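You operate a simulated robot arm through the tools that you are given. There is no shell and no other tool. Be economical: measure what you need, move in short steps, check, and stop when the job is done.

You run a simulated two-armed robot. Do the job below in one go: nothing can be reset, and whatever is moved stays where it is left.

## Task
Bring the cream batten to the side table, sand off its old paint and lay it on the shelf board.
Fine: hold the batten still while you sand; the sanding block goes back where it lay. Set down upright: sanding block. What is to be rubbed or washed off counts as gone when no trace of it is left.
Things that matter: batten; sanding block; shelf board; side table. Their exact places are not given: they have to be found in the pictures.

It is judged by the outcome, as a careful person would: the job done as asked, and still so three seconds after it is handed in. It fails if anything else is knocked over, pushed out of place, dropped, spilled or broken.

## Robot
Two 7-joint arms with two-finger parallel grippers on one trunk, on a base that drives. Base frame: it is fixed to the floor where the robot stands at the start and does not move with it; the origin is under the middle of the robot, x ahead of it, y to its left, z up. Readings come in m, rad, newtons and seconds.
The left shoulder is at the start at [0.07, 0.163, 1.17], the right one opposite. Places, roughly: sanding block [0.5, -1.5, 0.75]; shelf board (38x15x4 cm) [0.9, -1, 1.2]; side table [0.7, -1.3, 0.8]. Payload 3.43 kg a hand.
Tool frame (each hand has its own): the origin (TCP) lies between the finger pads and is the grasp point; the fingertips stand 0.034 m ahead of it; z points along the fingers, y is the line along which they close. The gripper opens to 0.128 m. The fingers are 0.024 m wide and 0.012 m thick; the gripper's body (0.048 by 0.13 m) begins 0.096 m behind the TCP.
Orientation is that of the tool frame in the base frame, as a unit quaternion [x, y, z, w]. With the fingers straight down and closing along the base's y, the tool's x points along the base's -x, its y along +y and its z along -z.

## Interface
- The arms move only by the tool arm_command. It takes "left_motion", "right_motion" or both (then of equal length, played together; a hand with none holds still); each is a list of rows, each a list of 7 numbers: the closure, from 0 (fully open) to 1 (shut), then the shift along the tool's x, y, z in units of 40 mm (1.0 is 40 mm), then the turn, a rotation vector about the tool's x, y, z in units of 4 degrees (1.0 is 4 degrees). In form: [[jaw, dx, dy, dz, ax, ay, az], ...]. A call has 1 to 20 rows; each row shifts and turns the commanded pose from where the row before left it, along the tool's axes as they then stand. A call with a number of a shift or a turn outside -1 to 1 is refused whole. Rows are played at 5 a second. More than 0.05 m and 0.15 rad between two rows, or a gripper value outside its range, and nothing of the call is played. Where a pose cannot be reached the arm comes as near as it can. A force on the tool above 40 N (or 10 N above the force at the start of the call, whichever is more), or a blocked arm, ends the call early, and 0.2 s more pass. The fingers move at their own pace (about 0.153 m/s each) and stop on an object; they squeeze with about 33 N. The grip force told is the motor's: it shows also when the fingers shut on nothing. Time passes only in rows, and 0.2 s behind the last, so rows that do not move let the fingers close. It gives the time, the measured TCP pose, the force on the tool (base axes), the opening and the grip force at its end, in the units of the frame above (readings bear some noise), with the torque about the TCP (base axes, N m) and any sound that the robot's microphone picked up.
- Cameras (640 x 400 px; columns grow to the right, rows downward): "scene" is now at [0.1306, -0.0188, 1.3863]; the picture's right is [-0.42, -0.91, 0.00], its down [-0.55, 0.25, -0.79] and it looks along [0.72, -0.33, -0.61] (base axes); focal length 238 px, centre (320, 200). "left" rides on the left gripper at [0.076, 0.011, -0.16] in its tool frame; the picture's right is [-0.15, 0.99, 0.00], its down [-0.88, -0.13, -0.46] and it looks along [-0.45, -0.07, 0.89] (tool axes); focal length 234 px, centre (320, 200). "right" rides on the right gripper at [0.076, -0.011, -0.16] in its tool frame; the picture's right is [0.15, 0.99, 0.00], its down [-0.88, 0.13, -0.46] and it looks along [-0.45, 0.07, 0.89] (tool axes); focal length 234 px, centre (320, 200).
- camera(camera): a new picture of that camera. It takes no simulated time.
- move_column(by): slides the trunk up (or, below 0, down) by that many m; the arms and the scene camera ride with it, the base frame stays. It gives what a move gives, with no picture.
- roll_base(legs): drives the robot by 1 to 6 legs, each [ahead, left, turn to the left] in m, m and rad, along the robot's own axes; the way and the turn of a leg run together, so that a leg with both is an arc; at most 1.5 m and 3.142 rad a leg. The arms and the cameras ride along, it lands a little off, and it stops where it bumps. It gives what a move gives.
- turn_head(pan, tilt): turns the head with the scene camera to pan (to the left, within 1.501 rad either way) and tilt (down, from -0.506 to 1.204), counted from straight ahead of the robot. It gives what a move gives.
- point_at(camera, pixels): for up to 12 pixels [column, row] of the newest picture of that camera ("zoom" is the newest enlarged one), the place [x, y, z] in the base frame of the surface seen there, good to about 0.003 m, but the place of the scene camera against the robot may be out by one fixed shift of up to 0.025 m in any direction. It takes no simulated time.
- enlarge(camera, box): a new picture of the part [left, top, right, bottom] of that camera's present view, enlarged. It takes no simulated time.
- hand_in(): hands the job in; it is judged then, once.

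Work in short steps. Measure before you move; look again where a grasp or a placing could have gone wrong, and mend it. You have 80 turns and 58 pictures in all, those below and enlarged ones among them. Open the grippers and draw the arms clear of the work before you hand the job in, unless the task says otherwise; then end with one line.

The tools are called after "Emit:" as name(argument=value, ...) on one line, values as JSON. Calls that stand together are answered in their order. arm_command: Moves the arms, as the interface text tells. Its arguments: {"type":"object","properties":{"left_motion":{"type":"array","items":{"type":"array","items":{"type":"number"}}},"right_motion":{"type":"array","items":{"type":"array","items":{"type":"number"}}}},"required":[]} The other tools are called the same way: move_column (by) slides the trunk up or down; roll_base (legs) drives the base; turn_head (pan, tilt) turns the head that bears the scene camera; camera (camera) takes a picture; point_at (camera, pixels) gives the place of the surface under pixels of a picture; enlarge (camera, box) takes an enlarged picture of a part of a camera's view; hand_in () hands the job in.

At the start:

```text
clock: 0.0
left_tool_pos: [0.6741, -0.0401, 1.2519]
left_orientation: [0.0, 1.0, 0.001, 0.0]
left_contact_force: [0.6, 0.1, 0.6]
left_ft_torque: [-0.03, 0.0, 0.01]
left_finger_gap: 0.1283
left_grasp_force: 0.1
right_tool_pos: [0.5233, -0.4773, 1.2221]
right_orientation: [0.0, 1.0, 0.0, 0.001]
right_contact_force: [-0.5, 0.0, -0.8]
right_ft_torque: [0.0, 0.03, 0.01]
right_finger_gap: 0.1281
right_grasp_force: 0.0
trunk travel left (down, up): [-0.65, 0.29]
robot x, y, heading: [0.0, 0.0031, 0.001]
head pan, tilt: [-0.429, 0.656]
```

scene: 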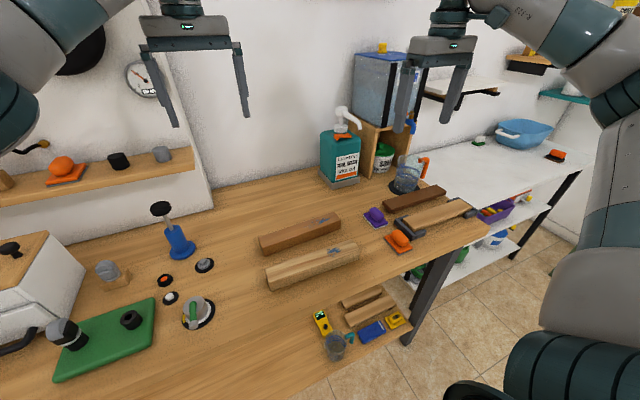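
right: 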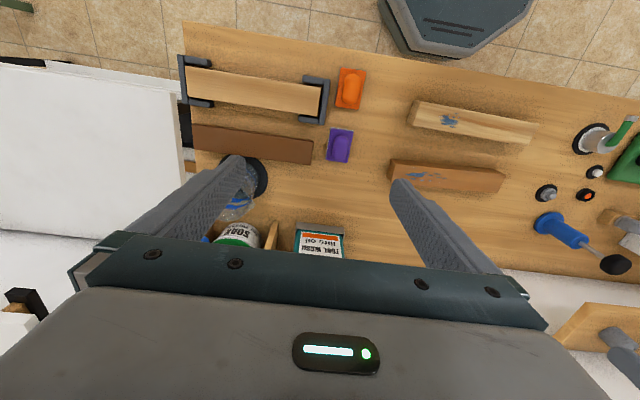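
left: 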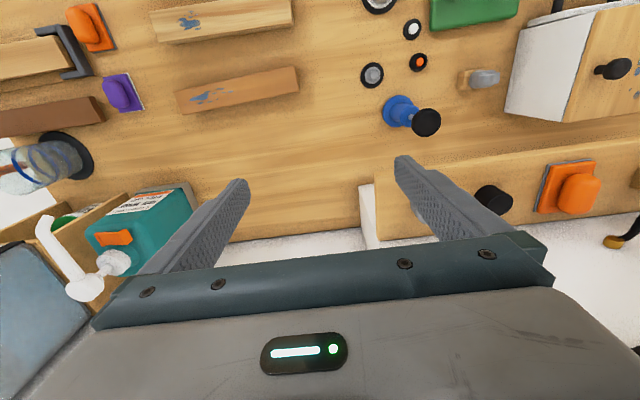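

The battens lie around pixels (300,232) and (312,265). I enlarge the workbench part and the side-table part to tell them apart.

Emit:
enlarge(camera="scene", box=[240, 170, 500, 332])

Emit:
turn_head(pan=-1.1, tilt=0.5)

Emit:
camera(camera="scene")

```text
2.46 times, centred on (370, 251) of scene
```

zoom: 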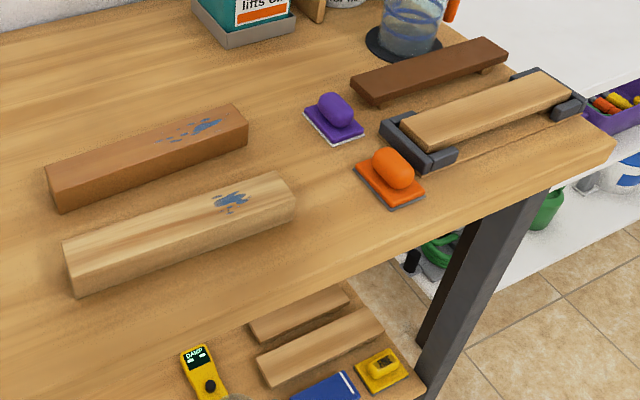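

```text
clock: 1.1
left_tool_pos: [0.6747, -0.0398, 1.2521]
left_orientation: [-0.001, 1.0, 0.001, -0.001]
left_contact_force: [0.3, 0.8, -0.5]
left_ft_torque: [-0.05, 0.0, 0.02]
left_finger_gap: 0.128
left_grasp_force: 0.2
right_tool_pos: [0.5244, -0.477, 1.2218]
right_orientation: [0.0, 1.0, -0.001, 0.0]
right_contact_force: [-0.5, -0.2, -0.5]
right_ft_torque: [0.0, 0.0, -0.01]
right_finger_gap: 0.1282
right_grasp_force: 0.0
trunk travel left (down, up): [-0.65, 0.29]
robot x, y, heading: [0.004, -0.0018, -0.0]
head pan, tilt: [-1.1, 0.499]
```

```text
53 pictures are left
```

scene: 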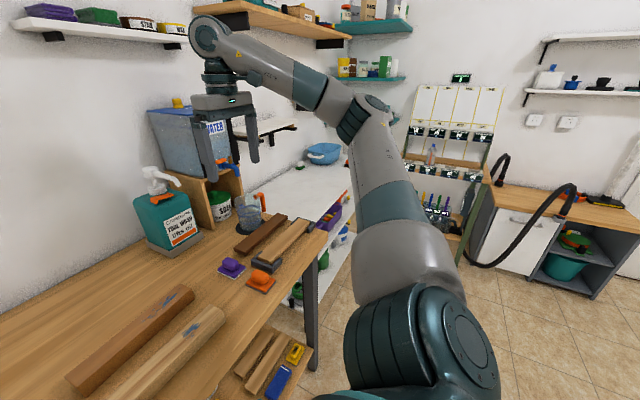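

I measure the landmarks visible here: battens, white table, small white shelf, bench front edge.

Emit:
point_at(camera="scene", pixels=[[175, 345], [262, 283], [228, 268], [285, 238], [325, 200], [300, 167], [270, 131], [326, 150], [335, 215], [270, 360], [310, 240], [345, 235]])

Emit:
enlarge(camera="scene", box=[200, 100, 400, 300])

```text
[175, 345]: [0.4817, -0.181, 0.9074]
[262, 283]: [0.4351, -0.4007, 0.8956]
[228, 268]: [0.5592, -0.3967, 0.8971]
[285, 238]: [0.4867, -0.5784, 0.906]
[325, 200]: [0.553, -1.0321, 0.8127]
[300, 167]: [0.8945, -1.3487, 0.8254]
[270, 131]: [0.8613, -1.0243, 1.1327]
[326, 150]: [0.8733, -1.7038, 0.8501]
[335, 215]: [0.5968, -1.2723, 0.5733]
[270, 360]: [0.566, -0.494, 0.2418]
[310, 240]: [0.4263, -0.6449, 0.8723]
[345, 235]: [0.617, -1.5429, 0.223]
```

```text
2.00 times, centred on (300, 200) of scene
```

zoom: 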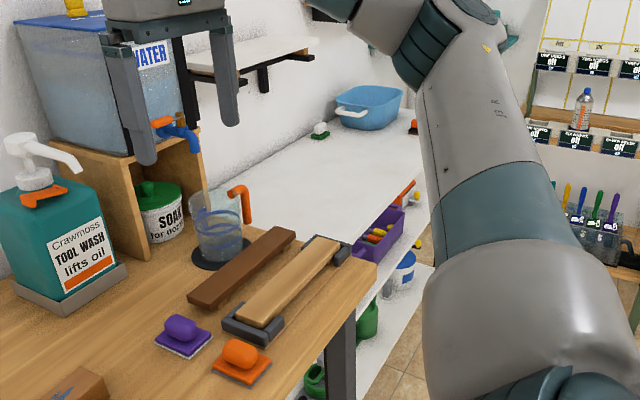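

I measure the cream batten with the wrist camera (no scene-camera shift there); corners in the right picture about (412,118), (420,100), (535,125), (530,143).

Emit:
camera(camera="right")

Emit:
point_at(camera="right", pixels=[[418, 104], [416, 120], [532, 125], [528, 141], [449, 120], [475, 125], [500, 110], [410, 145], [350, 92], [250, 95], [100, 120], [480, 180]])

Emit:
enlarge(camera="right", box=[320, 60, 560, 210])

```text
51 pictures are left
```

right: 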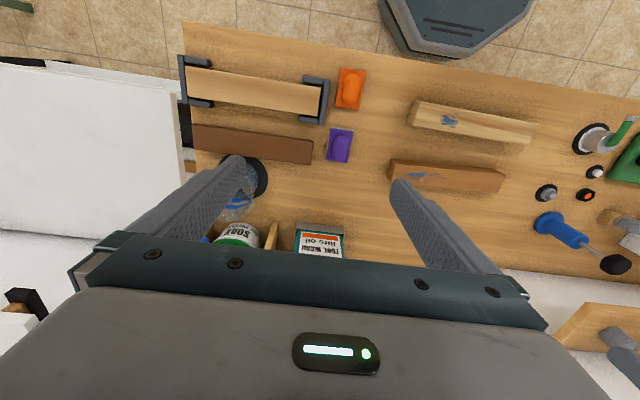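

```text
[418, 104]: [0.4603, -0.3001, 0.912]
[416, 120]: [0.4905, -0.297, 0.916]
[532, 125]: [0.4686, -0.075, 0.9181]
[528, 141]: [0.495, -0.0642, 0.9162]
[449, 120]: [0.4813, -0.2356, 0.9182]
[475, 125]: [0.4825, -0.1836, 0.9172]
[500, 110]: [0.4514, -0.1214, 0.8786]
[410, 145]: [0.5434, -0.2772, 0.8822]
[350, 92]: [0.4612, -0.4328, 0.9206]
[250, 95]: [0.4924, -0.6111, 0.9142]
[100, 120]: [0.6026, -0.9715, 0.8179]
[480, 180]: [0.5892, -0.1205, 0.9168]
```

```text
2.67 times, centred on (440, 135) of right
```

zoom: 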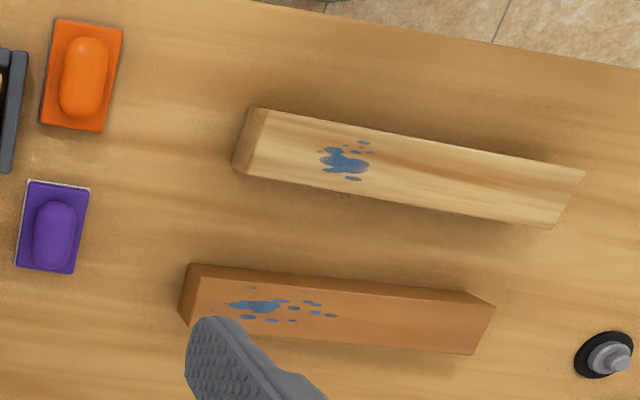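

Cream batten: top z≈0.918, axis about along y, paint near its -y end, so I'll grip the +y part with the left hand. I take precise corners from the zoom.

Emit:
point_at(camera="zoom", pixels=[[264, 114], [254, 168], [578, 175], [548, 222], [400, 165], [460, 150], [470, 195], [330, 150], [368, 145], [352, 178], [195, 268], [480, 305]])

Emit:
arm_command(left_motion=[[0.4, 0, 0, 0, 0, 0, 1], [0.4, 0, 0, 0, 0, 0, 1], [0.4, 0, 0, 0, 0, 0, 1], [0.4, 0, 0, 0, 0, 0, 1], [0.4, 0, 0, 0, 0, 0, 1], [0.4, 0, 0, 0, 0, 0, 1], [0.4, 0, 0, 0, 0, 0, 1], [0.4, 0, 0, 0, 0, 0, 1], [0.4, 0, 0, 0, 0, 0, 1], [0.4, 0, 0, 0, 0, 0, 1], [0.4, 0, 0, 0, 0, 0, 1]])

```text
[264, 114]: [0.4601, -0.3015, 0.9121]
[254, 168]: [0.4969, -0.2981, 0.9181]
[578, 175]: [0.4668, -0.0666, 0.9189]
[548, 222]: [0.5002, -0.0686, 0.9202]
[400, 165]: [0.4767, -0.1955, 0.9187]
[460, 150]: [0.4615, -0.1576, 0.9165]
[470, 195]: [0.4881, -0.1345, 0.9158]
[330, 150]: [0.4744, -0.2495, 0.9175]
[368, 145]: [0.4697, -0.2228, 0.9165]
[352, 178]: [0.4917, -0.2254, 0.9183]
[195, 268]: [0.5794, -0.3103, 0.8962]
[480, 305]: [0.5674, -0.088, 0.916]
```

```text
clock: 3.5
left_tool_pos: [0.674, -0.0391, 1.2517]
left_orientation: [0.374, 0.927, 0.001, 0.0]
left_contact_force: [0.1, 0.3, 0.1]
left_ft_torque: [0.0, 0.02, -0.01]
left_finger_gap: 0.0768
left_grasp_force: 0.0
right_tool_pos: [0.5244, -0.4779, 1.2212]
right_orientation: [0.0, 1.0, 0.0, 0.0]
right_contact_force: [-0.3, -0.5, -1.3]
right_ft_torque: [0.01, 0.03, 0.01]
right_finger_gap: 0.128
right_grasp_force: 0.1
trunk travel left (down, up): [-0.65, 0.29]
robot x, y, heading: [0.0007, 0.0015, -0.001]
head pan, tilt: [-1.1, 0.499]
```

Finish the yaw to ~91° and move over the batten's +y part (0.4825, -0.115).

Emit:
arm_command(left_motion=[[0.4, 0, 0, 0, 0, 0, 1], [0.4, 0, 0, 0, 0, 0, 1], [0.4, 0, 0, 0, 0, 0, 1], [0.4, 0, 0, 0, 0, 0, 1], [0.4, 0, 0, 0, 0, 0, 1], [0.4, 0, 0, 0, 0, 0, 1], [0.4, 0, 0, 0, 0, 0, 1], [0.4, 0, 0, 0, 0, 0, 1], [0.4, 0, 0, 0, 0, 0, 1], [0.4, 0, 0, 0, 0, 0, 1], [0.4, 0, 0, 0, 0, 0, 1], [0.4, 0, 0, 0, 0, 0, 0.8], [0.4, -0.38, -0.958, 0, 0, 0, 0], [0.4, -0.38, -0.958, 0, 0, 0, 0], [0.4, -0.38, -0.958, 0, 0, 0, 0], [0.4, -0.38, -0.958, 0, 0, 0, 0], [0.4, -0.38, -0.958, 0, 0, 0, 0], [0.4, 0, 0, 0, 0, 0, 0]])

Emit:
camera(camera="left")

```text
clock: 7.2
left_tool_pos: [0.4817, -0.1112, 1.2516]
left_orientation: [0.714, 0.701, 0.0, 0.001]
left_contact_force: [0.3, 0.2, -0.4]
left_ft_torque: [0.02, 0.03, 0.0]
left_finger_gap: 0.0769
left_grasp_force: 0.2
right_tool_pos: [0.5246, -0.4758, 1.2208]
right_orientation: [0.0, 1.0, -0.001, 0.0]
right_contact_force: [-0.2, 0.3, 0.0]
right_ft_torque: [-0.02, 0.03, -0.01]
right_finger_gap: 0.1278
right_grasp_force: 0.0
trunk travel left (down, up): [-0.65, 0.29]
robot x, y, heading: [-0.0019, 0.0, 0.0]
head pan, tilt: [-1.1, 0.499]
```

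```text
49 pictures are left
```

left: 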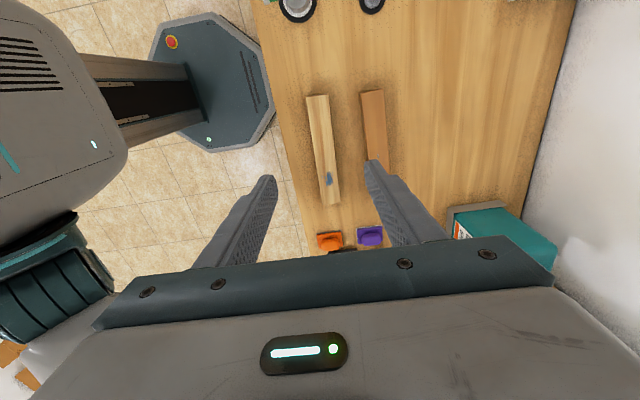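

Aligned with the batten; descend to z≈0.99 and check.

Emit:
arm_command(left_motion=[[0.4, 0, 0, 1, 0, 0, 0], [0.4, 0, 0, 1, 0, 0, 0], [0.4, 0, 0, 1, 0, 0, 0], [0.4, 0, 0, 1, 0, 0, 0], [0.4, 0, 0, 1, 0, 0, 0], [0.4, 0, 0, 1, 0, 0, 0], [0.4, 0, 0, 0.5, 0, 0, 0], [0.4, 0, 0, 0, 0, 0, 0]])

Emit:
camera(camera="left")

```text
clock: 9.1
left_tool_pos: [0.4811, -0.1106, 0.9912]
left_orientation: [0.714, 0.7, -0.001, 0.0]
left_contact_force: [0.3, -0.7, 0.5]
left_ft_torque: [-0.01, 0.01, 0.01]
left_finger_gap: 0.0766
left_grasp_force: 0.0
right_tool_pos: [0.5248, -0.4773, 1.2222]
right_orientation: [-0.001, 1.0, 0.001, 0.0]
right_contact_force: [0.2, 0.1, 0.0]
right_ft_torque: [0.01, 0.0, 0.0]
right_finger_gap: 0.1279
right_grasp_force: 0.0
trunk travel left (down, up): [-0.65, 0.29]
robot x, y, heading: [0.0003, 0.0011, -0.005]
head pan, tilt: [-1.1, 0.499]
```

```text
48 pictures are left
```

left: 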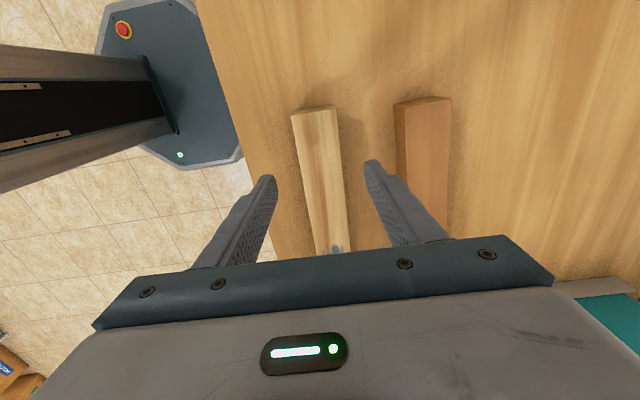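

Fingers straddle the cream batten with the brown one clear; descend 72 mm and close.

Emit:
arm_command(left_motion=[[0.4, 0, 0, 0.9, 0, 0, 0], [0.4, 0, 0, 0.9, 0, 0, 0], [0.4, 0, 0, 0, 0, 0, 0], [1, 0, 0, 0, 0, 0, 0], [1, 0, 0, 0, 0, 0, 0], [1, 0, 0, 0, 0, 0, 0], [1, 0, 0, 0, 0, 0, 0]])

```text
clock: 10.7
left_tool_pos: [0.481, -0.1117, 0.9196]
left_orientation: [0.714, 0.7, 0.0, 0.0]
left_contact_force: [0.1, -1.1, -0.8]
left_ft_torque: [-0.01, 0.03, 0.02]
left_finger_gap: 0.0434
left_grasp_force: 33.3
right_tool_pos: [0.5245, -0.4767, 1.2214]
right_orientation: [0.0, 1.0, -0.001, 0.001]
right_contact_force: [-0.9, -0.1, -0.2]
right_ft_torque: [0.0, 0.01, -0.05]
right_finger_gap: 0.1282
right_grasp_force: 0.0
trunk travel left (down, up): [-0.65, 0.29]
robot x, y, heading: [-0.0015, -0.001, -0.002]
head pan, tilt: [-1.1, 0.499]
```

Gripped (gap 43 mm). Lift straight up.

Emit:
arm_command(left_motion=[[1, 0, 0, -0.5, 0, 0, 0], [1, 0, 0, -1, 0, 0, 0], [1, 0, 0, -1, 0, 0, 0], [1, 0, 0, -1, 0, 0, 0], [1, 0, 0, -1, 0, 0, 0], [1, 0, 0, -1, 0, 0, 0], [1, 0, 0, -1, 0, 0, 0], [1, 0, 0, -1, 0, 0, 0], [1, 0, 0, 0, 0, 0, 0]])

Emit:
turn_head(pan=-0.9, tilt=0.6)

Emit:
roll_base(legs=[[0, -0.9, 0]])

Emit:
camera(camera="scene")

```text
clock: 12.7
left_tool_pos: [0.4818, -0.1108, 1.22]
left_orientation: [0.713, 0.701, -0.001, -0.001]
left_contact_force: [0.3, 0.0, -2.1]
left_ft_torque: [0.09, 0.05, 0.03]
left_finger_gap: 0.0432
left_grasp_force: 33.1
right_tool_pos: [0.5259, -0.4761, 1.2217]
right_orientation: [0.0, 1.0, 0.0, -0.001]
right_contact_force: [0.8, -0.7, 0.2]
right_ft_torque: [0.05, 0.01, 0.02]
right_finger_gap: 0.1278
right_grasp_force: 0.0
trunk travel left (down, up): [-0.65, 0.29]
robot x, y, heading: [-0.0015, -0.0025, -0.002]
head pan, tilt: [-1.1, 0.499]
```

```text
clock: 13.4
left_tool_pos: [0.4814, -0.1118, 1.2205]
left_orientation: [0.714, 0.7, 0.0, 0.0]
left_contact_force: [0.0, 0.4, -1.3]
left_ft_torque: [0.1, -0.01, -0.02]
left_finger_gap: 0.0433
left_grasp_force: 32.8
right_tool_pos: [0.5237, -0.4763, 1.2223]
right_orientation: [0.0, 1.0, 0.0, 0.001]
right_contact_force: [0.7, 0.3, -0.9]
right_ft_torque: [0.0, -0.03, -0.03]
right_finger_gap: 0.1283
right_grasp_force: 0.0
trunk travel left (down, up): [-0.65, 0.29]
robot x, y, heading: [-0.0004, -0.0016, -0.002]
head pan, tilt: [-0.901, 0.6]
```

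```text
clock: 18.1
left_tool_pos: [0.4824, -1.0088, 1.2192]
left_orientation: [0.714, 0.701, 0.0, 0.0]
left_contact_force: [-0.9, 0.1, -0.9]
left_ft_torque: [0.1, -0.01, 0.02]
left_finger_gap: 0.0432
left_grasp_force: 32.9
right_tool_pos: [0.5254, -1.3738, 1.2218]
right_orientation: [0.0, 1.0, 0.001, 0.0]
right_contact_force: [-0.1, -0.5, -0.5]
right_ft_torque: [0.01, 0.03, 0.04]
right_finger_gap: 0.128
right_grasp_force: 0.0
trunk travel left (down, up): [-0.65, 0.29]
robot x, y, heading: [0.0025, -0.8953, -0.003]
head pan, tilt: [-0.901, 0.6]
```

```text
47 pictures are left
```

scene: 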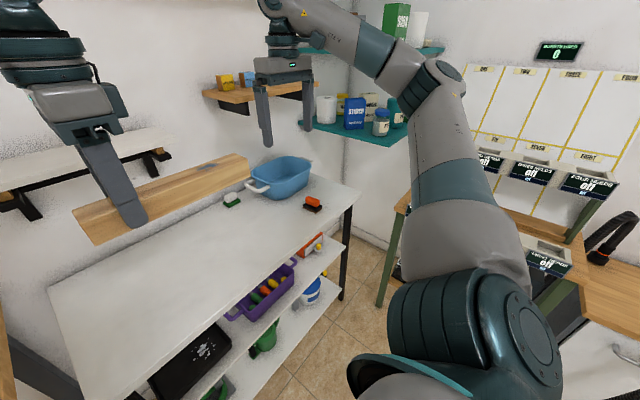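

On the side table two candidates for the sanding block: green at (232,200) and orange at (313,204). Enlarge and measure.

Emit:
enlarge(camera="scene", box=[210, 140, 350, 228])

Emit:
point_at(camera="scene", pixels=[[232, 197], [232, 206], [313, 200], [312, 209], [270, 240], [160, 270], [120, 140], [65, 160], [165, 140], [280, 165], [270, 89], [50, 290]])

Emit:
camera(camera="right")

```text
4.55 times, centred on (280, 184) of scene
```

zoom: 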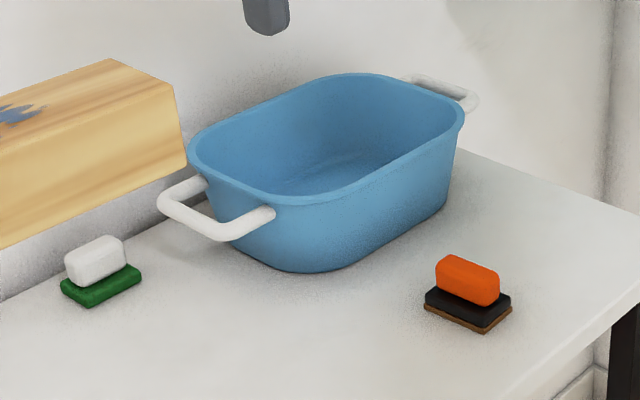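

```text
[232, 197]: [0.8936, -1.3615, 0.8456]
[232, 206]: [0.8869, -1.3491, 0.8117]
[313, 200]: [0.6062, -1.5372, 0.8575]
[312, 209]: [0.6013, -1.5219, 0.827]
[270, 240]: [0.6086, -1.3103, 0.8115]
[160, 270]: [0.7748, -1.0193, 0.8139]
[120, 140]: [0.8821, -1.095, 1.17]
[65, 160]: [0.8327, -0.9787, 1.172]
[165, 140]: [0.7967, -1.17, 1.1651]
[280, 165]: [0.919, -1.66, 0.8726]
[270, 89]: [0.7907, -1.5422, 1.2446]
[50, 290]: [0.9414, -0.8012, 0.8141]
```

```text
45 pictures are left
```

right: 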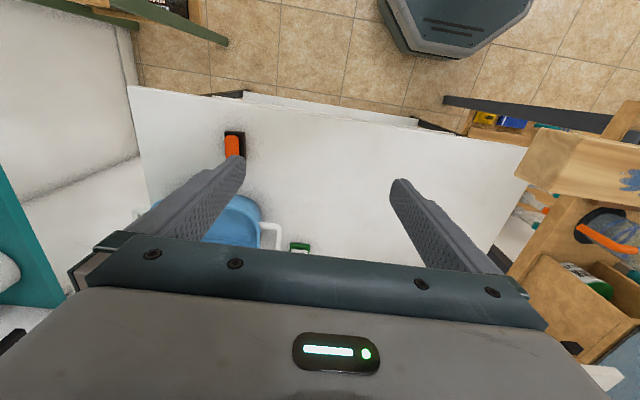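

The orange block with the abrasive sole at about (0.60,-1.53) is the sanding block; green/white is a sponge. Measure with the right wrist camera: block, table edges, base edge.

Emit:
point_at(camera="right", pixels=[[233, 140], [226, 133], [244, 133], [241, 150], [132, 92], [230, 100], [400, 128], [520, 150], [440, 55], [395, 10], [350, 180], [300, 250]])

Emit:
enlarge(camera="right", box=[180, 100, 300, 175])

```text
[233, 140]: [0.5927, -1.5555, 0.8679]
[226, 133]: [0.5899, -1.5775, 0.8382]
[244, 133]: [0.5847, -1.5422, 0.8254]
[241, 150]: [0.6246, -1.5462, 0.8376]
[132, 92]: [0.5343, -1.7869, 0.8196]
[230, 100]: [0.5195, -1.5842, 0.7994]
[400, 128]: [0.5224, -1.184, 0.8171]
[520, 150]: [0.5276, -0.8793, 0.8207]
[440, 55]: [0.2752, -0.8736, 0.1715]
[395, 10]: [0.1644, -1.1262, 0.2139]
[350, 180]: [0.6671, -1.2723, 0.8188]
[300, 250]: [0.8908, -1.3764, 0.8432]
```

```text
5.33 times, centred on (240, 138) of right
```

zoom: 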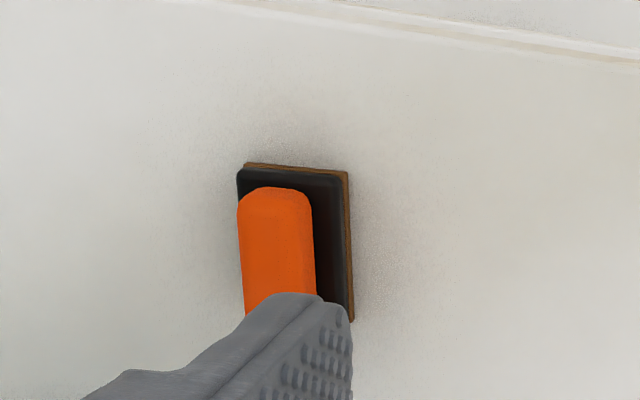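

Table top z≈0.819, front edge x≈0.52, block handle along x at (0.60,-1.555), top z≈0.868. Drive right 0.38 m so both spots are in comfortable reach.

Emit:
roll_base(legs=[[0, -0.38, 0]])

Emit:
turn_head(pan=0.0, tilt=0.75)

Emit:
camera(camera="scene")

Emit:
camera(camera="right")

```text
clock: 20.5
left_tool_pos: [0.482, -1.3897, 1.2199]
left_orientation: [0.714, 0.7, 0.001, -0.001]
left_contact_force: [0.9, -0.2, -1.6]
left_ft_torque: [0.05, 0.0, -0.01]
left_finger_gap: 0.0433
left_grasp_force: 33.1
right_tool_pos: [0.5247, -1.7527, 1.2219]
right_orientation: [0.0, 1.0, -0.001, 0.0]
right_contact_force: [0.3, 0.4, 0.2]
right_ft_torque: [0.03, 0.01, -0.02]
right_finger_gap: 0.1279
right_grasp_force: 0.1
trunk travel left (down, up): [-0.65, 0.29]
robot x, y, heading: [-0.0007, -1.2764, -0.002]
head pan, tilt: [-0.901, 0.6]
```

```text
clock: 21.7
left_tool_pos: [0.4818, -1.3887, 1.219]
left_orientation: [0.714, 0.7, 0.0, 0.001]
left_contact_force: [-0.1, 0.7, -2.4]
left_ft_torque: [0.13, 0.01, 0.0]
left_finger_gap: 0.0434
left_grasp_force: 33.1
right_tool_pos: [0.5244, -1.754, 1.2229]
right_orientation: [0.0, 1.0, -0.001, 0.0]
right_contact_force: [0.5, -0.7, 0.9]
right_ft_torque: [-0.03, 0.0, 0.01]
right_finger_gap: 0.1281
right_grasp_force: 0.0
trunk travel left (down, up): [-0.65, 0.29]
robot x, y, heading: [0.001, -1.2768, -0.003]
head pan, tilt: [0.0, 0.75]
```

```text
43 pictures are left
```

scene: 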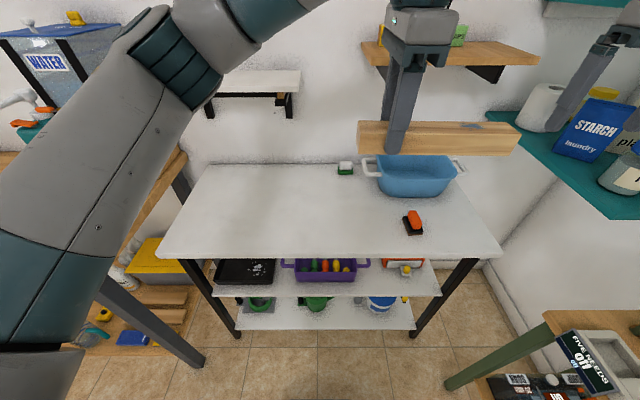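

```text
42 pictures are left
```

right: 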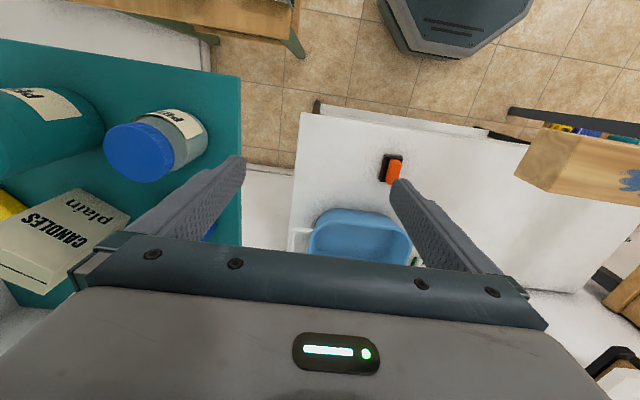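

I move the left hand (batten) over the free middle of the side table (0.62,-1.13) and the right hand above the sanding block, both at height.

Emit:
arm_command(left_motion=[[1, 0.925, 0.493, 0, 0, 0, 0], [1, 0.925, 0.493, 0, 0, 0, 0], [1, 0.925, 0.493, 0, 0, 0, 0], [1, 0.925, 0.493, 0, 0, 0, 0], [1, 0.925, 0.493, 0, 0, 0, 0], [1, 0.925, 0.493, 0, 0, 0, 0], [1, 0.925, 0.493, 0, 0, 0, 0], [1, 0, 0, 0, 0, 0, 0]], right_motion=[[0.4, -0.2, 0.71, 0, 0, 0, 0], [0.4, -0.2, 0.71, 0, 0, 0, 0], [0.4, -0.2, 0.71, 0, 0, 0, 0], [0.4, -0.2, 0.71, 0, 0, 0, 0], [0.4, -0.2, 0.71, 0, 0, 0, 0], [0.4, -0.2, 0.71, 0, 0, 0, 0], [0.4, -0.2, 0.71, 0, 0, 0, 0], [0.4, 0, 0, 0, 0, 0, 0]])

Emit:
camera(camera="right")

Emit:
camera(camera="left")

```text
clock: 23.5
left_tool_pos: [0.6249, -1.134, 1.2202]
left_orientation: [0.714, 0.7, 0.0, 0.0]
left_contact_force: [1.0, 0.4, -1.5]
left_ft_torque: [0.14, -0.03, 0.02]
left_finger_gap: 0.0432
left_grasp_force: 33.5
right_tool_pos: [0.5785, -1.5566, 1.2209]
right_orientation: [0.001, 1.0, 0.001, 0.0]
right_contact_force: [0.1, -0.6, 0.2]
right_ft_torque: [0.06, -0.01, -0.01]
right_finger_gap: 0.0768
right_grasp_force: 0.2
trunk travel left (down, up): [-0.65, 0.29]
robot x, y, heading: [0.0011, -1.2757, 0.004]
head pan, tilt: [0.0, 0.75]
```

```text
41 pictures are left
```

right: 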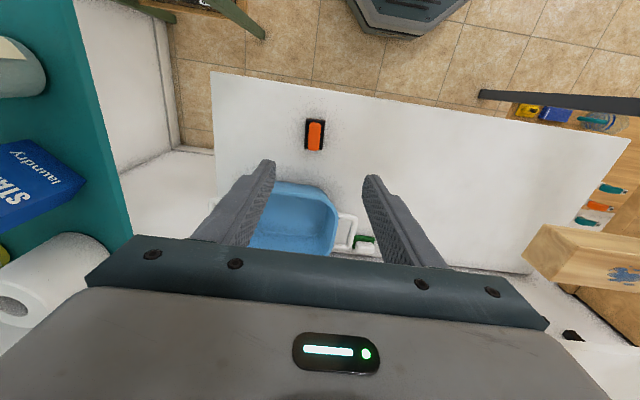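

```text
40 pictures are left
```

left: 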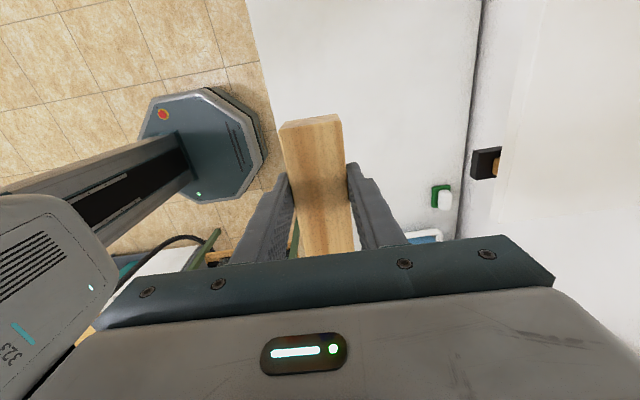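

Block seen at (315,135) in the right picture; measure it by enlarging, and lower the batten to just above the table.

Emit:
enlarge(camera="right", box=[275, 105, 355, 155])

Emit:
arm_command(left_motion=[[1, 0, 0, 1, 0, 0, 0], [1, 0, 0, 1, 0, 0, 0], [1, 0, 0, 1, 0, 0, 0], [1, 0, 0, 1, 0, 0, 0], [1, 0, 0, 1, 0, 0, 0], [1, 0, 0, 1, 0, 0, 0], [1, 0, 0, 1, 0, 0, 0], [1, 0, 0, 1, 0, 0, 0], [1, 0, 0, 0.7, 0, 0, 0], [1, 0, 0, 0, 0, 0, 0]])

```text
8.00 times, centred on (315, 130) of right
```

zoom: 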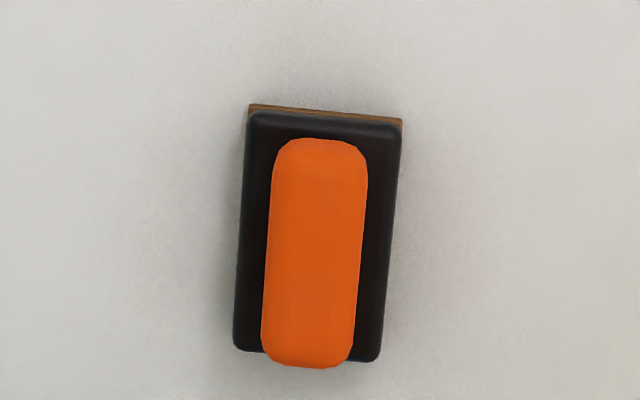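

```text
clock: 25.7
left_tool_pos: [0.624, -1.1327, 0.8724]
left_orientation: [0.714, 0.7, 0.0, 0.0]
left_contact_force: [0.4, -1.0, -2.0]
left_ft_torque: [0.1, 0.0, -0.04]
left_finger_gap: 0.0433
left_grasp_force: 33.2
right_tool_pos: [0.58, -1.5544, 1.2226]
right_orientation: [0.001, 1.0, 0.001, 0.0]
right_contact_force: [0.1, 0.7, 0.9]
right_ft_torque: [0.01, -0.04, -0.02]
right_finger_gap: 0.0769
right_grasp_force: 0.1
trunk travel left (down, up): [-0.65, 0.29]
robot x, y, heading: [0.0006, -1.2762, -0.003]
head pan, tilt: [0.0, 0.75]
```

Now touch the batten down in small steps while measuring the block from the zoom (handle corners and base corners).

Emit:
point_at(camera="zoom", pixels=[[280, 160], [358, 160], [272, 340], [345, 345], [315, 250], [256, 120], [390, 132], [242, 340], [374, 350], [320, 355], [325, 145], [150, 250]])

Emit:
arm_command(left_motion=[[1, 0, 0, 0.12, 0, 0, 0], [1, 0, 0, 0.1, 0, 0, 0], [1, 0, 0, 0.05, 0, 0, 0], [1, 0, 0, 0.05, 0, 0, 0], [1, 0, 0, 0, 0, 0, 0]])

Emit:
camera(camera="right")

```text
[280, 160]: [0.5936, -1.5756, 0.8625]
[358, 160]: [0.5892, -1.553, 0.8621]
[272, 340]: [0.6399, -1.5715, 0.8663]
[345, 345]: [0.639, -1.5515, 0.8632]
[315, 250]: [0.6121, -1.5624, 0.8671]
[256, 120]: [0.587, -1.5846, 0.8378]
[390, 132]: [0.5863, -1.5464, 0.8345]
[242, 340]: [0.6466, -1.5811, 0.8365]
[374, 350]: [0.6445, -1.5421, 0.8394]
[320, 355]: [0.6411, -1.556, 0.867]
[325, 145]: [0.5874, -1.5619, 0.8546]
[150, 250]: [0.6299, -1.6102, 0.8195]
```

```text
clock: 26.9
left_tool_pos: [0.6231, -1.1335, 0.8594]
left_orientation: [0.714, 0.7, 0.0, 0.001]
left_contact_force: [1.3, 0.7, 7.9]
left_ft_torque: [-0.99, 0.2, 0.03]
left_finger_gap: 0.0436
left_grasp_force: 33.2
right_tool_pos: [0.5799, -1.5542, 1.2219]
right_orientation: [0.0, 1.0, 0.0, -0.001]
right_contact_force: [-1.3, 0.2, 0.3]
right_ft_torque: [-0.01, -0.04, 0.01]
right_finger_gap: 0.0768
right_grasp_force: 0.1
trunk travel left (down, up): [-0.65, 0.29]
robot x, y, heading: [-0.0002, -1.2742, 0.0]
head pan, tilt: [0.0, 0.75]
```

```text
38 pictures are left
```

right: 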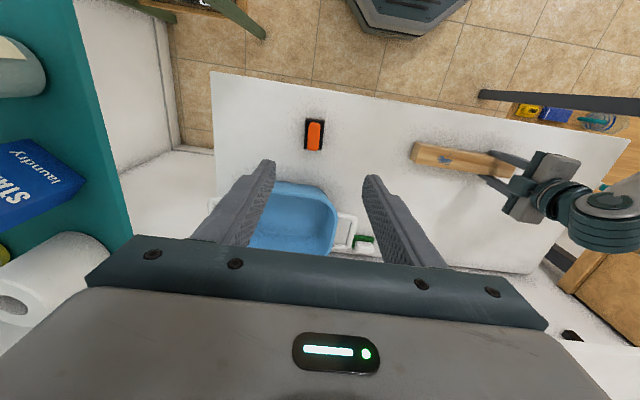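

Batten rests on the table (8 N), block centre (0.616,-1.563), handle z 0.838–0.867. Move right hand above it and descend to z≈0.92.

Emit:
arm_command(right_motion=[[0.4, -0.875, -0.21, 0, 0, 0, 0], [0.4, 0, 0, 1, 0, 0, 0], [0.4, 0, 0, 1, 0, 0, 0], [0.4, 0, 0, 1, 0, 0, 0], [0.4, 0, 0, 1, 0, 0, 0], [0.4, 0, 0, 1, 0, 0, 0], [0.4, 0, 0, 1, 0, 0, 0], [0.4, 0, 0, 1, 0, 0, 0], [0.4, 0, 0, 0.5, 0, 0, 0], [0.4, 0, 0, 0, 0, 0, 0]])

Emit:
camera(camera="right")

```text
clock: 29.1
left_tool_pos: [0.6231, -1.1338, 0.8599]
left_orientation: [0.713, 0.701, 0.002, 0.001]
left_contact_force: [2.4, 2.7, 16.0]
left_ft_torque: [0.08, 0.05, 0.05]
left_finger_gap: 0.0435
left_grasp_force: 32.9
right_tool_pos: [0.6146, -1.5622, 0.9223]
right_orientation: [0.0, 1.0, 0.0, 0.001]
right_contact_force: [-0.2, 0.3, -0.1]
right_ft_torque: [-0.03, -0.03, 0.0]
right_finger_gap: 0.0766
right_grasp_force: 0.1
trunk travel left (down, up): [-0.65, 0.29]
robot x, y, heading: [-0.0028, -1.2753, -0.001]
head pan, tilt: [0.0, 0.75]
```

```text
37 pictures are left
```

right: 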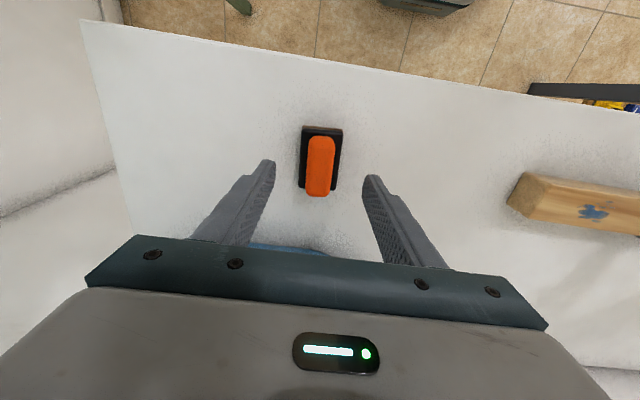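

Block centred between fingers. Descend 46 mm, close, and lift a little.

Emit:
arm_command(right_motion=[[0.4, 0, 0, 0.9, 0, 0, 0], [0.4, 0, 0, 0.25, 0, 0, 0], [0.4, 0, 0, 0, 0, 0, 0], [1, 0, 0, 0, 0, 0, 0], [1, 0, 0, 0, 0, 0, 0], [1, 0, 0, 0, 0, 0, 0], [1, 0, 0, 0, 0, 0, 0]])

```text
clock: 30.7
left_tool_pos: [0.6239, -1.1328, 0.8612]
left_orientation: [0.714, 0.7, 0.0, 0.001]
left_contact_force: [2.9, 2.6, 17.8]
left_ft_torque: [-0.01, 0.0, 0.05]
left_finger_gap: 0.0433
left_grasp_force: 33.0
right_tool_pos: [0.6143, -1.5623, 0.8766]
right_orientation: [0.0, 1.0, 0.0, 0.001]
right_contact_force: [0.2, -0.4, -0.3]
right_ft_torque: [-0.04, -0.02, 0.0]
right_finger_gap: 0.0252
right_grasp_force: 32.5
trunk travel left (down, up): [-0.65, 0.29]
robot x, y, heading: [0.0035, -1.2765, -0.004]
head pan, tilt: [0.0, 0.75]
```

Block gripped (gap 25 mm; home pose 0.6143,-1.5623,0.8766). Lift 10 cm and look at the paint from here.

Emit:
arm_command(right_motion=[[1, 0, 0, -0.5, 0, 0, 0], [1, 0, 0, -1, 0, 0, 0], [1, 0, 0, -1, 0, 0, 0], [1, 0, 0, 0, 0, 0, -1], [1, 0, 0, 0, 0, 0, -1], [1, 0, 0, 0, 0, 0, -1], [1, 0, 0, 0, 0, 0, -1], [1, 0, 0, 0, 0, 0, -1], [1, 0, 0, 0, 0, 0, -1], [1, 0, 0, 0, 0, 0, -1], [1, 0, 0, 0, 0, 0, 0]])

Emit:
enlarge(camera="right", box=[440, 100, 640, 225])

```text
clock: 33.1
left_tool_pos: [0.623, -1.1329, 0.861]
left_orientation: [0.714, 0.701, 0.001, 0.001]
left_contact_force: [0.3, 0.2, 15.6]
left_ft_torque: [-0.01, 0.06, 0.04]
left_finger_gap: 0.0433
left_grasp_force: 33.1
right_tool_pos: [0.6138, -1.5631, 0.9764]
right_orientation: [-0.242, 0.97, 0.001, 0.001]
right_contact_force: [-0.7, 0.5, -0.9]
right_ft_torque: [0.0, 0.03, -0.02]
right_finger_gap: 0.0249
right_grasp_force: 32.8
trunk travel left (down, up): [-0.65, 0.29]
robot x, y, heading: [-0.0012, -1.2761, -0.005]
head pan, tilt: [0.0, 0.75]
```

```text
3.20 times, centred on (540, 162) of right
```

zoom: 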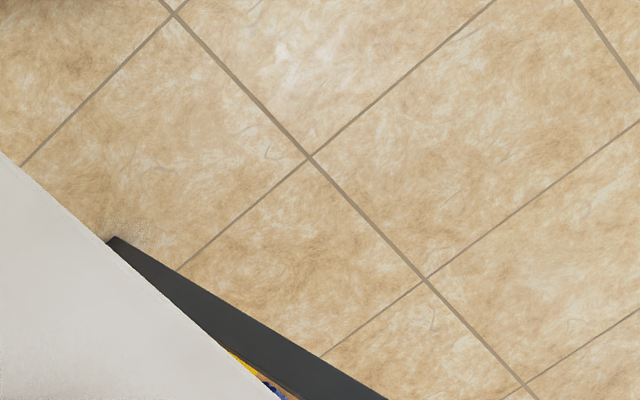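

The view turned away; use the scene camera for the paint instead while finishing the yaw of the right hand.

Emit:
arm_command(right_motion=[[1, 0, 0, 0, 0, 0, -1], [1, 0, 0, 0, 0, 0, -1], [1, 0, 0, 0, 0, 0, -1], [1, 0, 0, 0, 0, 0, -1], [1, 0, 0, 0, 0, 0, -1], [1, 0, 0, 0, 0, 0, -1], [1, 0, 0, 0, 0, 0, -1], [1, 0, 0, 0, 0, 0, -1], [1, 0, 0, 0, 0, 0, -1], [1, 0, 0, 0, 0, 0, -1], [1, 0, 0, 0, 0, 0, -1], [1, 0, 0, 0, 0, 0, -1], [1, 0, 0, 0, 0, 0, -1], [1, 0, 0, 0, 0, 0, -1], [1, 0, 0, 0, 0, 0, -1], [1, 0, 0, 0, 0, 0, -0.2], [1, 0, 0, 0, 0, 0, 0]])

Emit:
turn_head(pan=0.1, tilt=0.8)

Emit:
camera(camera="scene")

```text
clock: 36.7
left_tool_pos: [0.6233, -1.1325, 0.8586]
left_orientation: [0.714, 0.7, 0.001, 0.0]
left_contact_force: [-2.2, -0.7, 11.7]
left_ft_torque: [-0.02, 0.05, -0.02]
left_finger_gap: 0.0434
left_grasp_force: 33.0
right_tool_pos: [0.6142, -1.5623, 0.9753]
right_orientation: [-0.381, 0.925, 0.001, 0.001]
right_contact_force: [-0.3, -0.4, -1.3]
right_ft_torque: [-0.01, 0.02, 0.06]
right_finger_gap: 0.0252
right_grasp_force: 33.1
right hand out of reach, approached as far as the arm can: row 5, 6, 7, 8, 9, 10, 11, 12, 13, 14, 15
trunk travel left (down, up): [-0.65, 0.29]
robot x, y, heading: [-0.0029, -1.2789, -0.0]
head pan, tilt: [0.0, 0.75]
```

```text
clock: 37.4
left_tool_pos: [0.6242, -1.1339, 0.8598]
left_orientation: [0.714, 0.7, 0.001, 0.0]
left_contact_force: [-2.7, 0.5, 9.5]
left_ft_torque: [-0.01, 0.1, -0.04]
left_finger_gap: 0.0436
left_grasp_force: 32.4
right_tool_pos: [0.6128, -1.5629, 0.9773]
right_orientation: [-0.38, 0.925, 0.0, 0.0]
right_contact_force: [0.5, -0.3, -0.9]
right_ft_torque: [0.03, -0.01, 0.01]
right_finger_gap: 0.0253
right_grasp_force: 32.8
trunk travel left (down, up): [-0.65, 0.29]
robot x, y, heading: [0.0014, -1.2754, -0.001]
head pan, tilt: [0.099, 0.799]
```

```text
35 pictures are left
```

scene: 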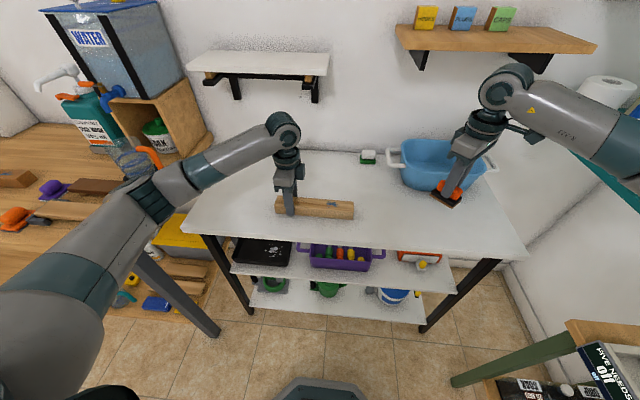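

The wrist limit stops at 45°, so I'll instead sand with the block unrotated (long side across the batten) and regrip the batten 27 mm closer to its +y end for clearance. Rotate the right hand back while the left regrips.

Emit:
arm_command(right_motion=[[1, 0, 0, 0, 0, 0, 1], [1, 0, 0, 0, 0, 0, 1], [1, 0, 0, 0, 0, 0, 1], [1, 0, 0, 0, 0, 0, 1], [1, 0, 0, 0, 0, 0, 1], [1, 0, 0, 0, 0, 0, 1], [1, 0, 0, 0, 0, 0, 1], [1, 0, 0, 0, 0, 0, 1], [1, 0, 0, 0, 0, 0, 1], [1, 0, 0, 0, 0, 0, 1], [1, 0, 0, 0, 0, 0, 0.17], [1, 0, 0, 0, 0, 0, 0]], left_motion=[[0.4, 0, 0, 0, 0, 0, 0], [0.4, 0, 0, 0, 0, 0, 0], [0.4, 0, 0, 0, 0, 0, 0], [0.4, 0.34, 0, 0, 0, 0, 0], [0.4, 0.33, 0, 0, 0, 0, 0], [0.4, 0, 0, 0, 0, 0, 0], [0.4, 0, 0, 0, 0, 0, 0], [1, 0, 0, 0, 0, 0, 0], [1, 0, 0, 0, 0, 0, 0], [1, 0, 0, 0, 0, 0, 0], [1, 0, 0, 0, 0, 0, 0], [1, 0, 0, 0, 0, 0, 0]])

Emit:
camera(camera="right")

Emit:
camera(camera="left")

```text
clock: 40.0
left_tool_pos: [0.6251, -1.1074, 0.8581]
left_orientation: [0.713, 0.701, 0.001, -0.001]
left_contact_force: [-1.1, 0.1, 0.0]
left_ft_torque: [-0.08, 0.01, -0.07]
left_finger_gap: 0.0435
left_grasp_force: 32.9
right_tool_pos: [0.6149, -1.5626, 0.9761]
right_orientation: [-0.036, 0.999, 0.0, 0.0]
right_contact_force: [0.1, -0.3, -0.3]
right_ft_torque: [-0.01, -0.02, 0.04]
right_finger_gap: 0.0251
right_grasp_force: 32.6
trunk travel left (down, up): [-0.65, 0.29]
robot x, y, heading: [0.0002, -1.2768, 0.003]
head pan, tilt: [0.099, 0.799]
```

```text
34 pictures are left
```

right: 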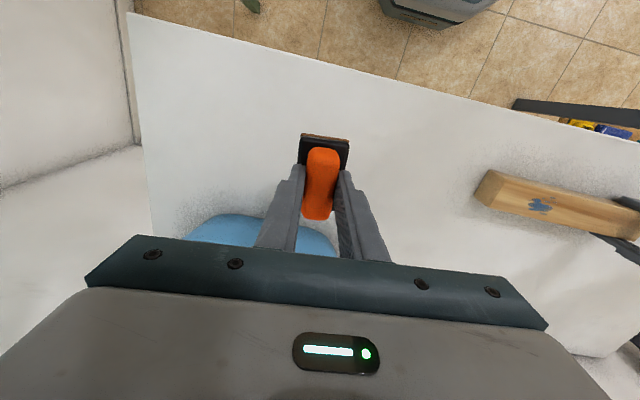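

```text
33 pictures are left
```

left: 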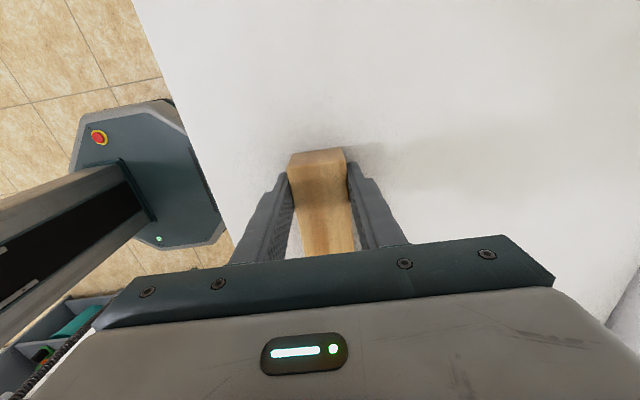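

Batten regripped near its end. Measure the paint, seen at (540,205) in the right picture, and batten corners.

Emit:
enlarge(camera="right", box=[464, 150, 640, 260])

Emit:
arm_command(right_motion=[[1, 0, 0, 0, 0, 0, 1], [1, 0, 0, 0, 0, 0, 0]])

```text
3.64 times, centred on (552, 205) of right
```

zoom: 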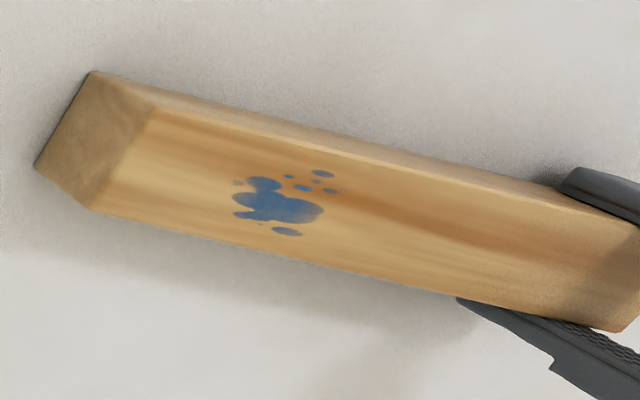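

```text
clock: 40.6
left_tool_pos: [0.6246, -1.1068, 0.8586]
left_orientation: [0.714, 0.7, -0.001, 0.0]
left_contact_force: [0.3, 0.2, 0.4]
left_ft_torque: [0.0, 0.01, -0.08]
left_finger_gap: 0.0435
left_grasp_force: 32.8
right_tool_pos: [0.6149, -1.5625, 0.9763]
right_orientation: [-0.001, 1.0, -0.001, 0.0]
right_contact_force: [-0.3, -1.2, -1.0]
right_ft_torque: [0.02, 0.04, 0.02]
right_finger_gap: 0.0251
right_grasp_force: 33.1
trunk travel left (down, up): [-0.65, 0.29]
robot x, y, heading: [-0.0022, -1.2761, -0.001]
head pan, tilt: [0.099, 0.799]
```

Emit:
point_at(camera="zoom", pixels=[[235, 183], [236, 213], [322, 173], [342, 190], [288, 232], [275, 205], [155, 110], [98, 208], [400, 200], [560, 260]])

```text
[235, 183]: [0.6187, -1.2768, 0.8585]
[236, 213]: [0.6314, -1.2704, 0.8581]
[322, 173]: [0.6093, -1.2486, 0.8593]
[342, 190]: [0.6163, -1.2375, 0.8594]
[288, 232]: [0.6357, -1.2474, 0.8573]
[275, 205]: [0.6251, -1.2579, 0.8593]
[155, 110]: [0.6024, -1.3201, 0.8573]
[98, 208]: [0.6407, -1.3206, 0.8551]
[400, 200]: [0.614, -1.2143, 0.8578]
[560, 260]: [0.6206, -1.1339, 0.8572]
```

Paint centre (0.6225,-1.257), top z 0.858, so the block touches at TCP z≈0.916. Move over and lower to just above.

Emit:
arm_command(right_motion=[[1, -0.02, 0.955, 0, 0, 0, 0], [1, -0.02, 0.955, 0, 0, 0, 0], [1, -0.02, 0.955, 0, 0, 0, 0], [1, -0.02, 0.955, 0, 0, 0, 0], [1, -0.02, 0.955, 0, 0, 0, 0], [1, -0.02, 0.955, 0, 0, 0, 0], [1, -0.02, 0.955, 0, 0, 0, 0], [1, -0.02, 0.955, 0, 0, 0, 0], [1, 0, 0, 0.7, 0, 0, 0], [1, 0, 0, 0.6, 0, 0, 0], [1, 0, 0, 0, 0, 0, 0]])

Emit:
camera(camera="right")

Emit:
enlarge(camera="scene", box=[220, 110, 420, 235])

```text
clock: 43.0
left_tool_pos: [0.6248, -1.1062, 0.8594]
left_orientation: [0.713, 0.701, 0.001, 0.0]
left_contact_force: [0.2, 0.3, 0.3]
left_ft_torque: [-0.06, 0.01, 0.01]
left_finger_gap: 0.0436
left_grasp_force: 33.2
right_tool_pos: [0.6209, -1.2563, 0.9216]
right_orientation: [-0.001, 1.0, 0.0, 0.0]
right_contact_force: [0.4, -0.3, -1.7]
right_ft_torque: [0.0, 0.02, 0.03]
right_finger_gap: 0.0254
right_grasp_force: 32.9
trunk travel left (down, up): [-0.65, 0.29]
robot x, y, heading: [-0.0001, -1.2756, -0.005]
head pan, tilt: [0.099, 0.799]
```

```text
31 pictures are left
```

right: 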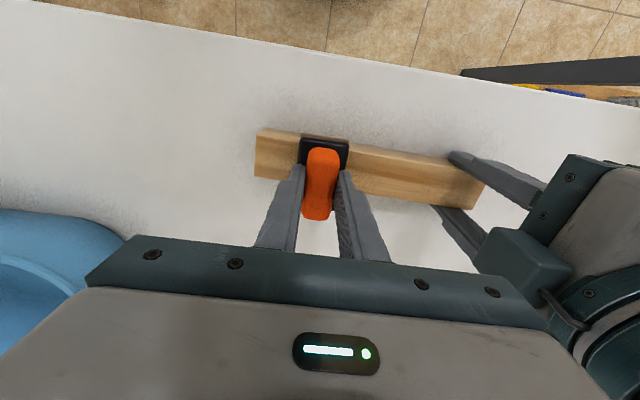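

```text
3.20 times, centred on (320, 172) of scene
```

zoom: 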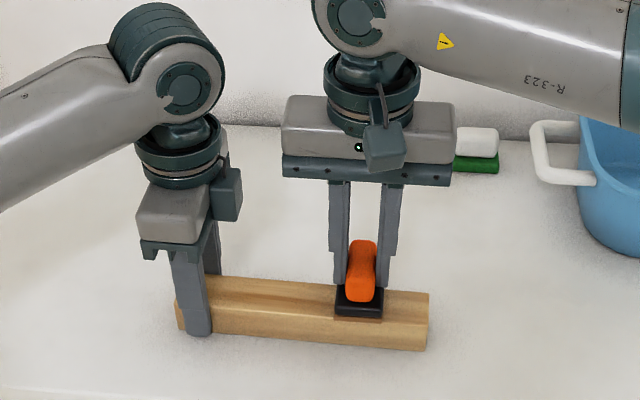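

Block sits right above the paint; a ~3 cm gap remains between the hands, so strokes go +16/-24 mm. Press ~3 mm and rub.

Emit:
arm_command(right_motion=[[1, 0, 0, 0.12, 0, 0, 0], [1, 0, 0, 0.1, 0, 0, 0], [1, 0, 0.4, 0, 0, 0, 0], [1, 0, -0.4, 0, 0, 0, 0], [1, 0, -0.6, 0, 0, 0, 0], [1, 0, 0.6, 0, 0, 0, 0], [1, 0, 0.4, 0, 0, 0, 0], [1, 0, -0.4, 0, 0, 0, 0], [1, 0, -0.6, 0, 0, 0, 0], [1, 0, 0.6, 0, 0, 0, 0], [1, 0, 0.4, 0, 0, 0, 0], [1, 0, -0.4, 0, 0, 0, 0], [1, 0, -0.6, 0, 0, 0, 0], [1, 0, 0.6, 0, 0, 0, 0], [1, 0, 0, 0, 0, 0, 0]])

```text
clock: 46.2
left_tool_pos: [0.6261, -1.107, 0.8582]
left_orientation: [0.714, 0.7, 0.0, 0.0]
left_contact_force: [0.3, 1.3, 0.7]
left_ft_torque: [-0.41, -0.01, 0.01]
left_finger_gap: 0.0433
left_grasp_force: 33.3
right_tool_pos: [0.6207, -1.259, 0.9165]
right_orientation: [-0.001, 1.0, 0.0, 0.001]
right_contact_force: [-0.5, 0.0, -0.6]
right_ft_torque: [0.05, 0.0, 0.02]
right_finger_gap: 0.025
right_grasp_force: 33.2
trunk travel left (down, up): [-0.65, 0.29]
robot x, y, heading: [-0.0015, -1.273, 0.002]
head pan, tilt: [0.099, 0.799]
```

Right force reads ~0; press about 4 mm further to see contact.

Emit:
arm_command(right_motion=[[1, 0, 0, 0.05, 0, 0, 0], [1, 0, 0, 0.05, 0, 0, 0], [1, 0, 0, 0, 0, 0, 0]])

```text
clock: 47.0
left_tool_pos: [0.6231, -1.1052, 0.8595]
left_orientation: [0.713, 0.701, 0.0, -0.001]
left_contact_force: [5.6, -0.2, -9.9]
left_ft_torque: [0.35, -0.14, 0.71]
left_finger_gap: 0.0435
left_grasp_force: 33.0
right_tool_pos: [0.6206, -1.2573, 0.9139]
right_orientation: [0.0, 1.0, 0.001, 0.002]
right_contact_force: [-3.0, -3.9, 26.5]
right_ft_torque: [-0.08, 0.21, 0.1]
right_finger_gap: 0.025
right_grasp_force: 32.3
trunk travel left (down, up): [-0.65, 0.29]
robot x, y, heading: [0.0011, -1.2727, -0.0]
head pan, tilt: [0.099, 0.799]
```

26 N contact; ease 1.2 mm and rub along y.

Emit:
arm_command(right_motion=[[1, 0, 0, -0.03, 0, 0, 0], [1, 0, 0.4, 0, 0, 0, 0], [1, 0, -0.4, 0, 0, 0, 0], [1, 0, -0.6, 0, 0, 0, 0], [1, 0, 0.6, 0, 0, 0, 0], [1, 0, 0.4, 0, 0, 0, 0], [1, 0, -0.4, 0, 0, 0, 0], [1, 0, -0.6, 0, 0, 0, 0], [1, 0, 0.6, 0, 0, 0, 0], [1, 0, 0.4, 0, 0, 0, 0], [1, 0, -0.4, 0, 0, 0, 0], [1, 0, -0.6, 0, 0, 0, 0], [1, 0, 0.6, 0, 0, 0, 0], [1, 0, 0.4, 0, 0, 0, 0], [1, 0, -0.4, 0, 0, 0, 0], [1, 0, -0.6, 0, 0, 0, 0], [1, 0, 0.6, 0, 0, 0, 0]])

```text
clock: 47.5
left_tool_pos: [0.6258, -1.1028, 0.8592]
left_orientation: [0.712, 0.702, 0.002, -0.001]
left_contact_force: [-0.7, 0.7, 3.0]
left_ft_torque: [-0.87, 0.04, -0.19]
left_finger_gap: 0.0434
left_grasp_force: 33.2
right_tool_pos: [0.622, -1.2533, 0.9139]
right_orientation: [0.002, 1.0, -0.004, 0.0]
right_contact_force: [-3.8, -3.0, 8.0]
right_ft_torque: [0.06, 0.14, 0.06]
right_finger_gap: 0.025
right_grasp_force: 32.9
trunk travel left (down, up): [-0.65, 0.29]
robot x, y, heading: [-0.004, -1.277, -0.001]
head pan, tilt: [0.099, 0.799]
stopped in row 2 (right hand): the force on the tool passed its limit (the readings are from after the stop); the commanded pose is now the measured one
```

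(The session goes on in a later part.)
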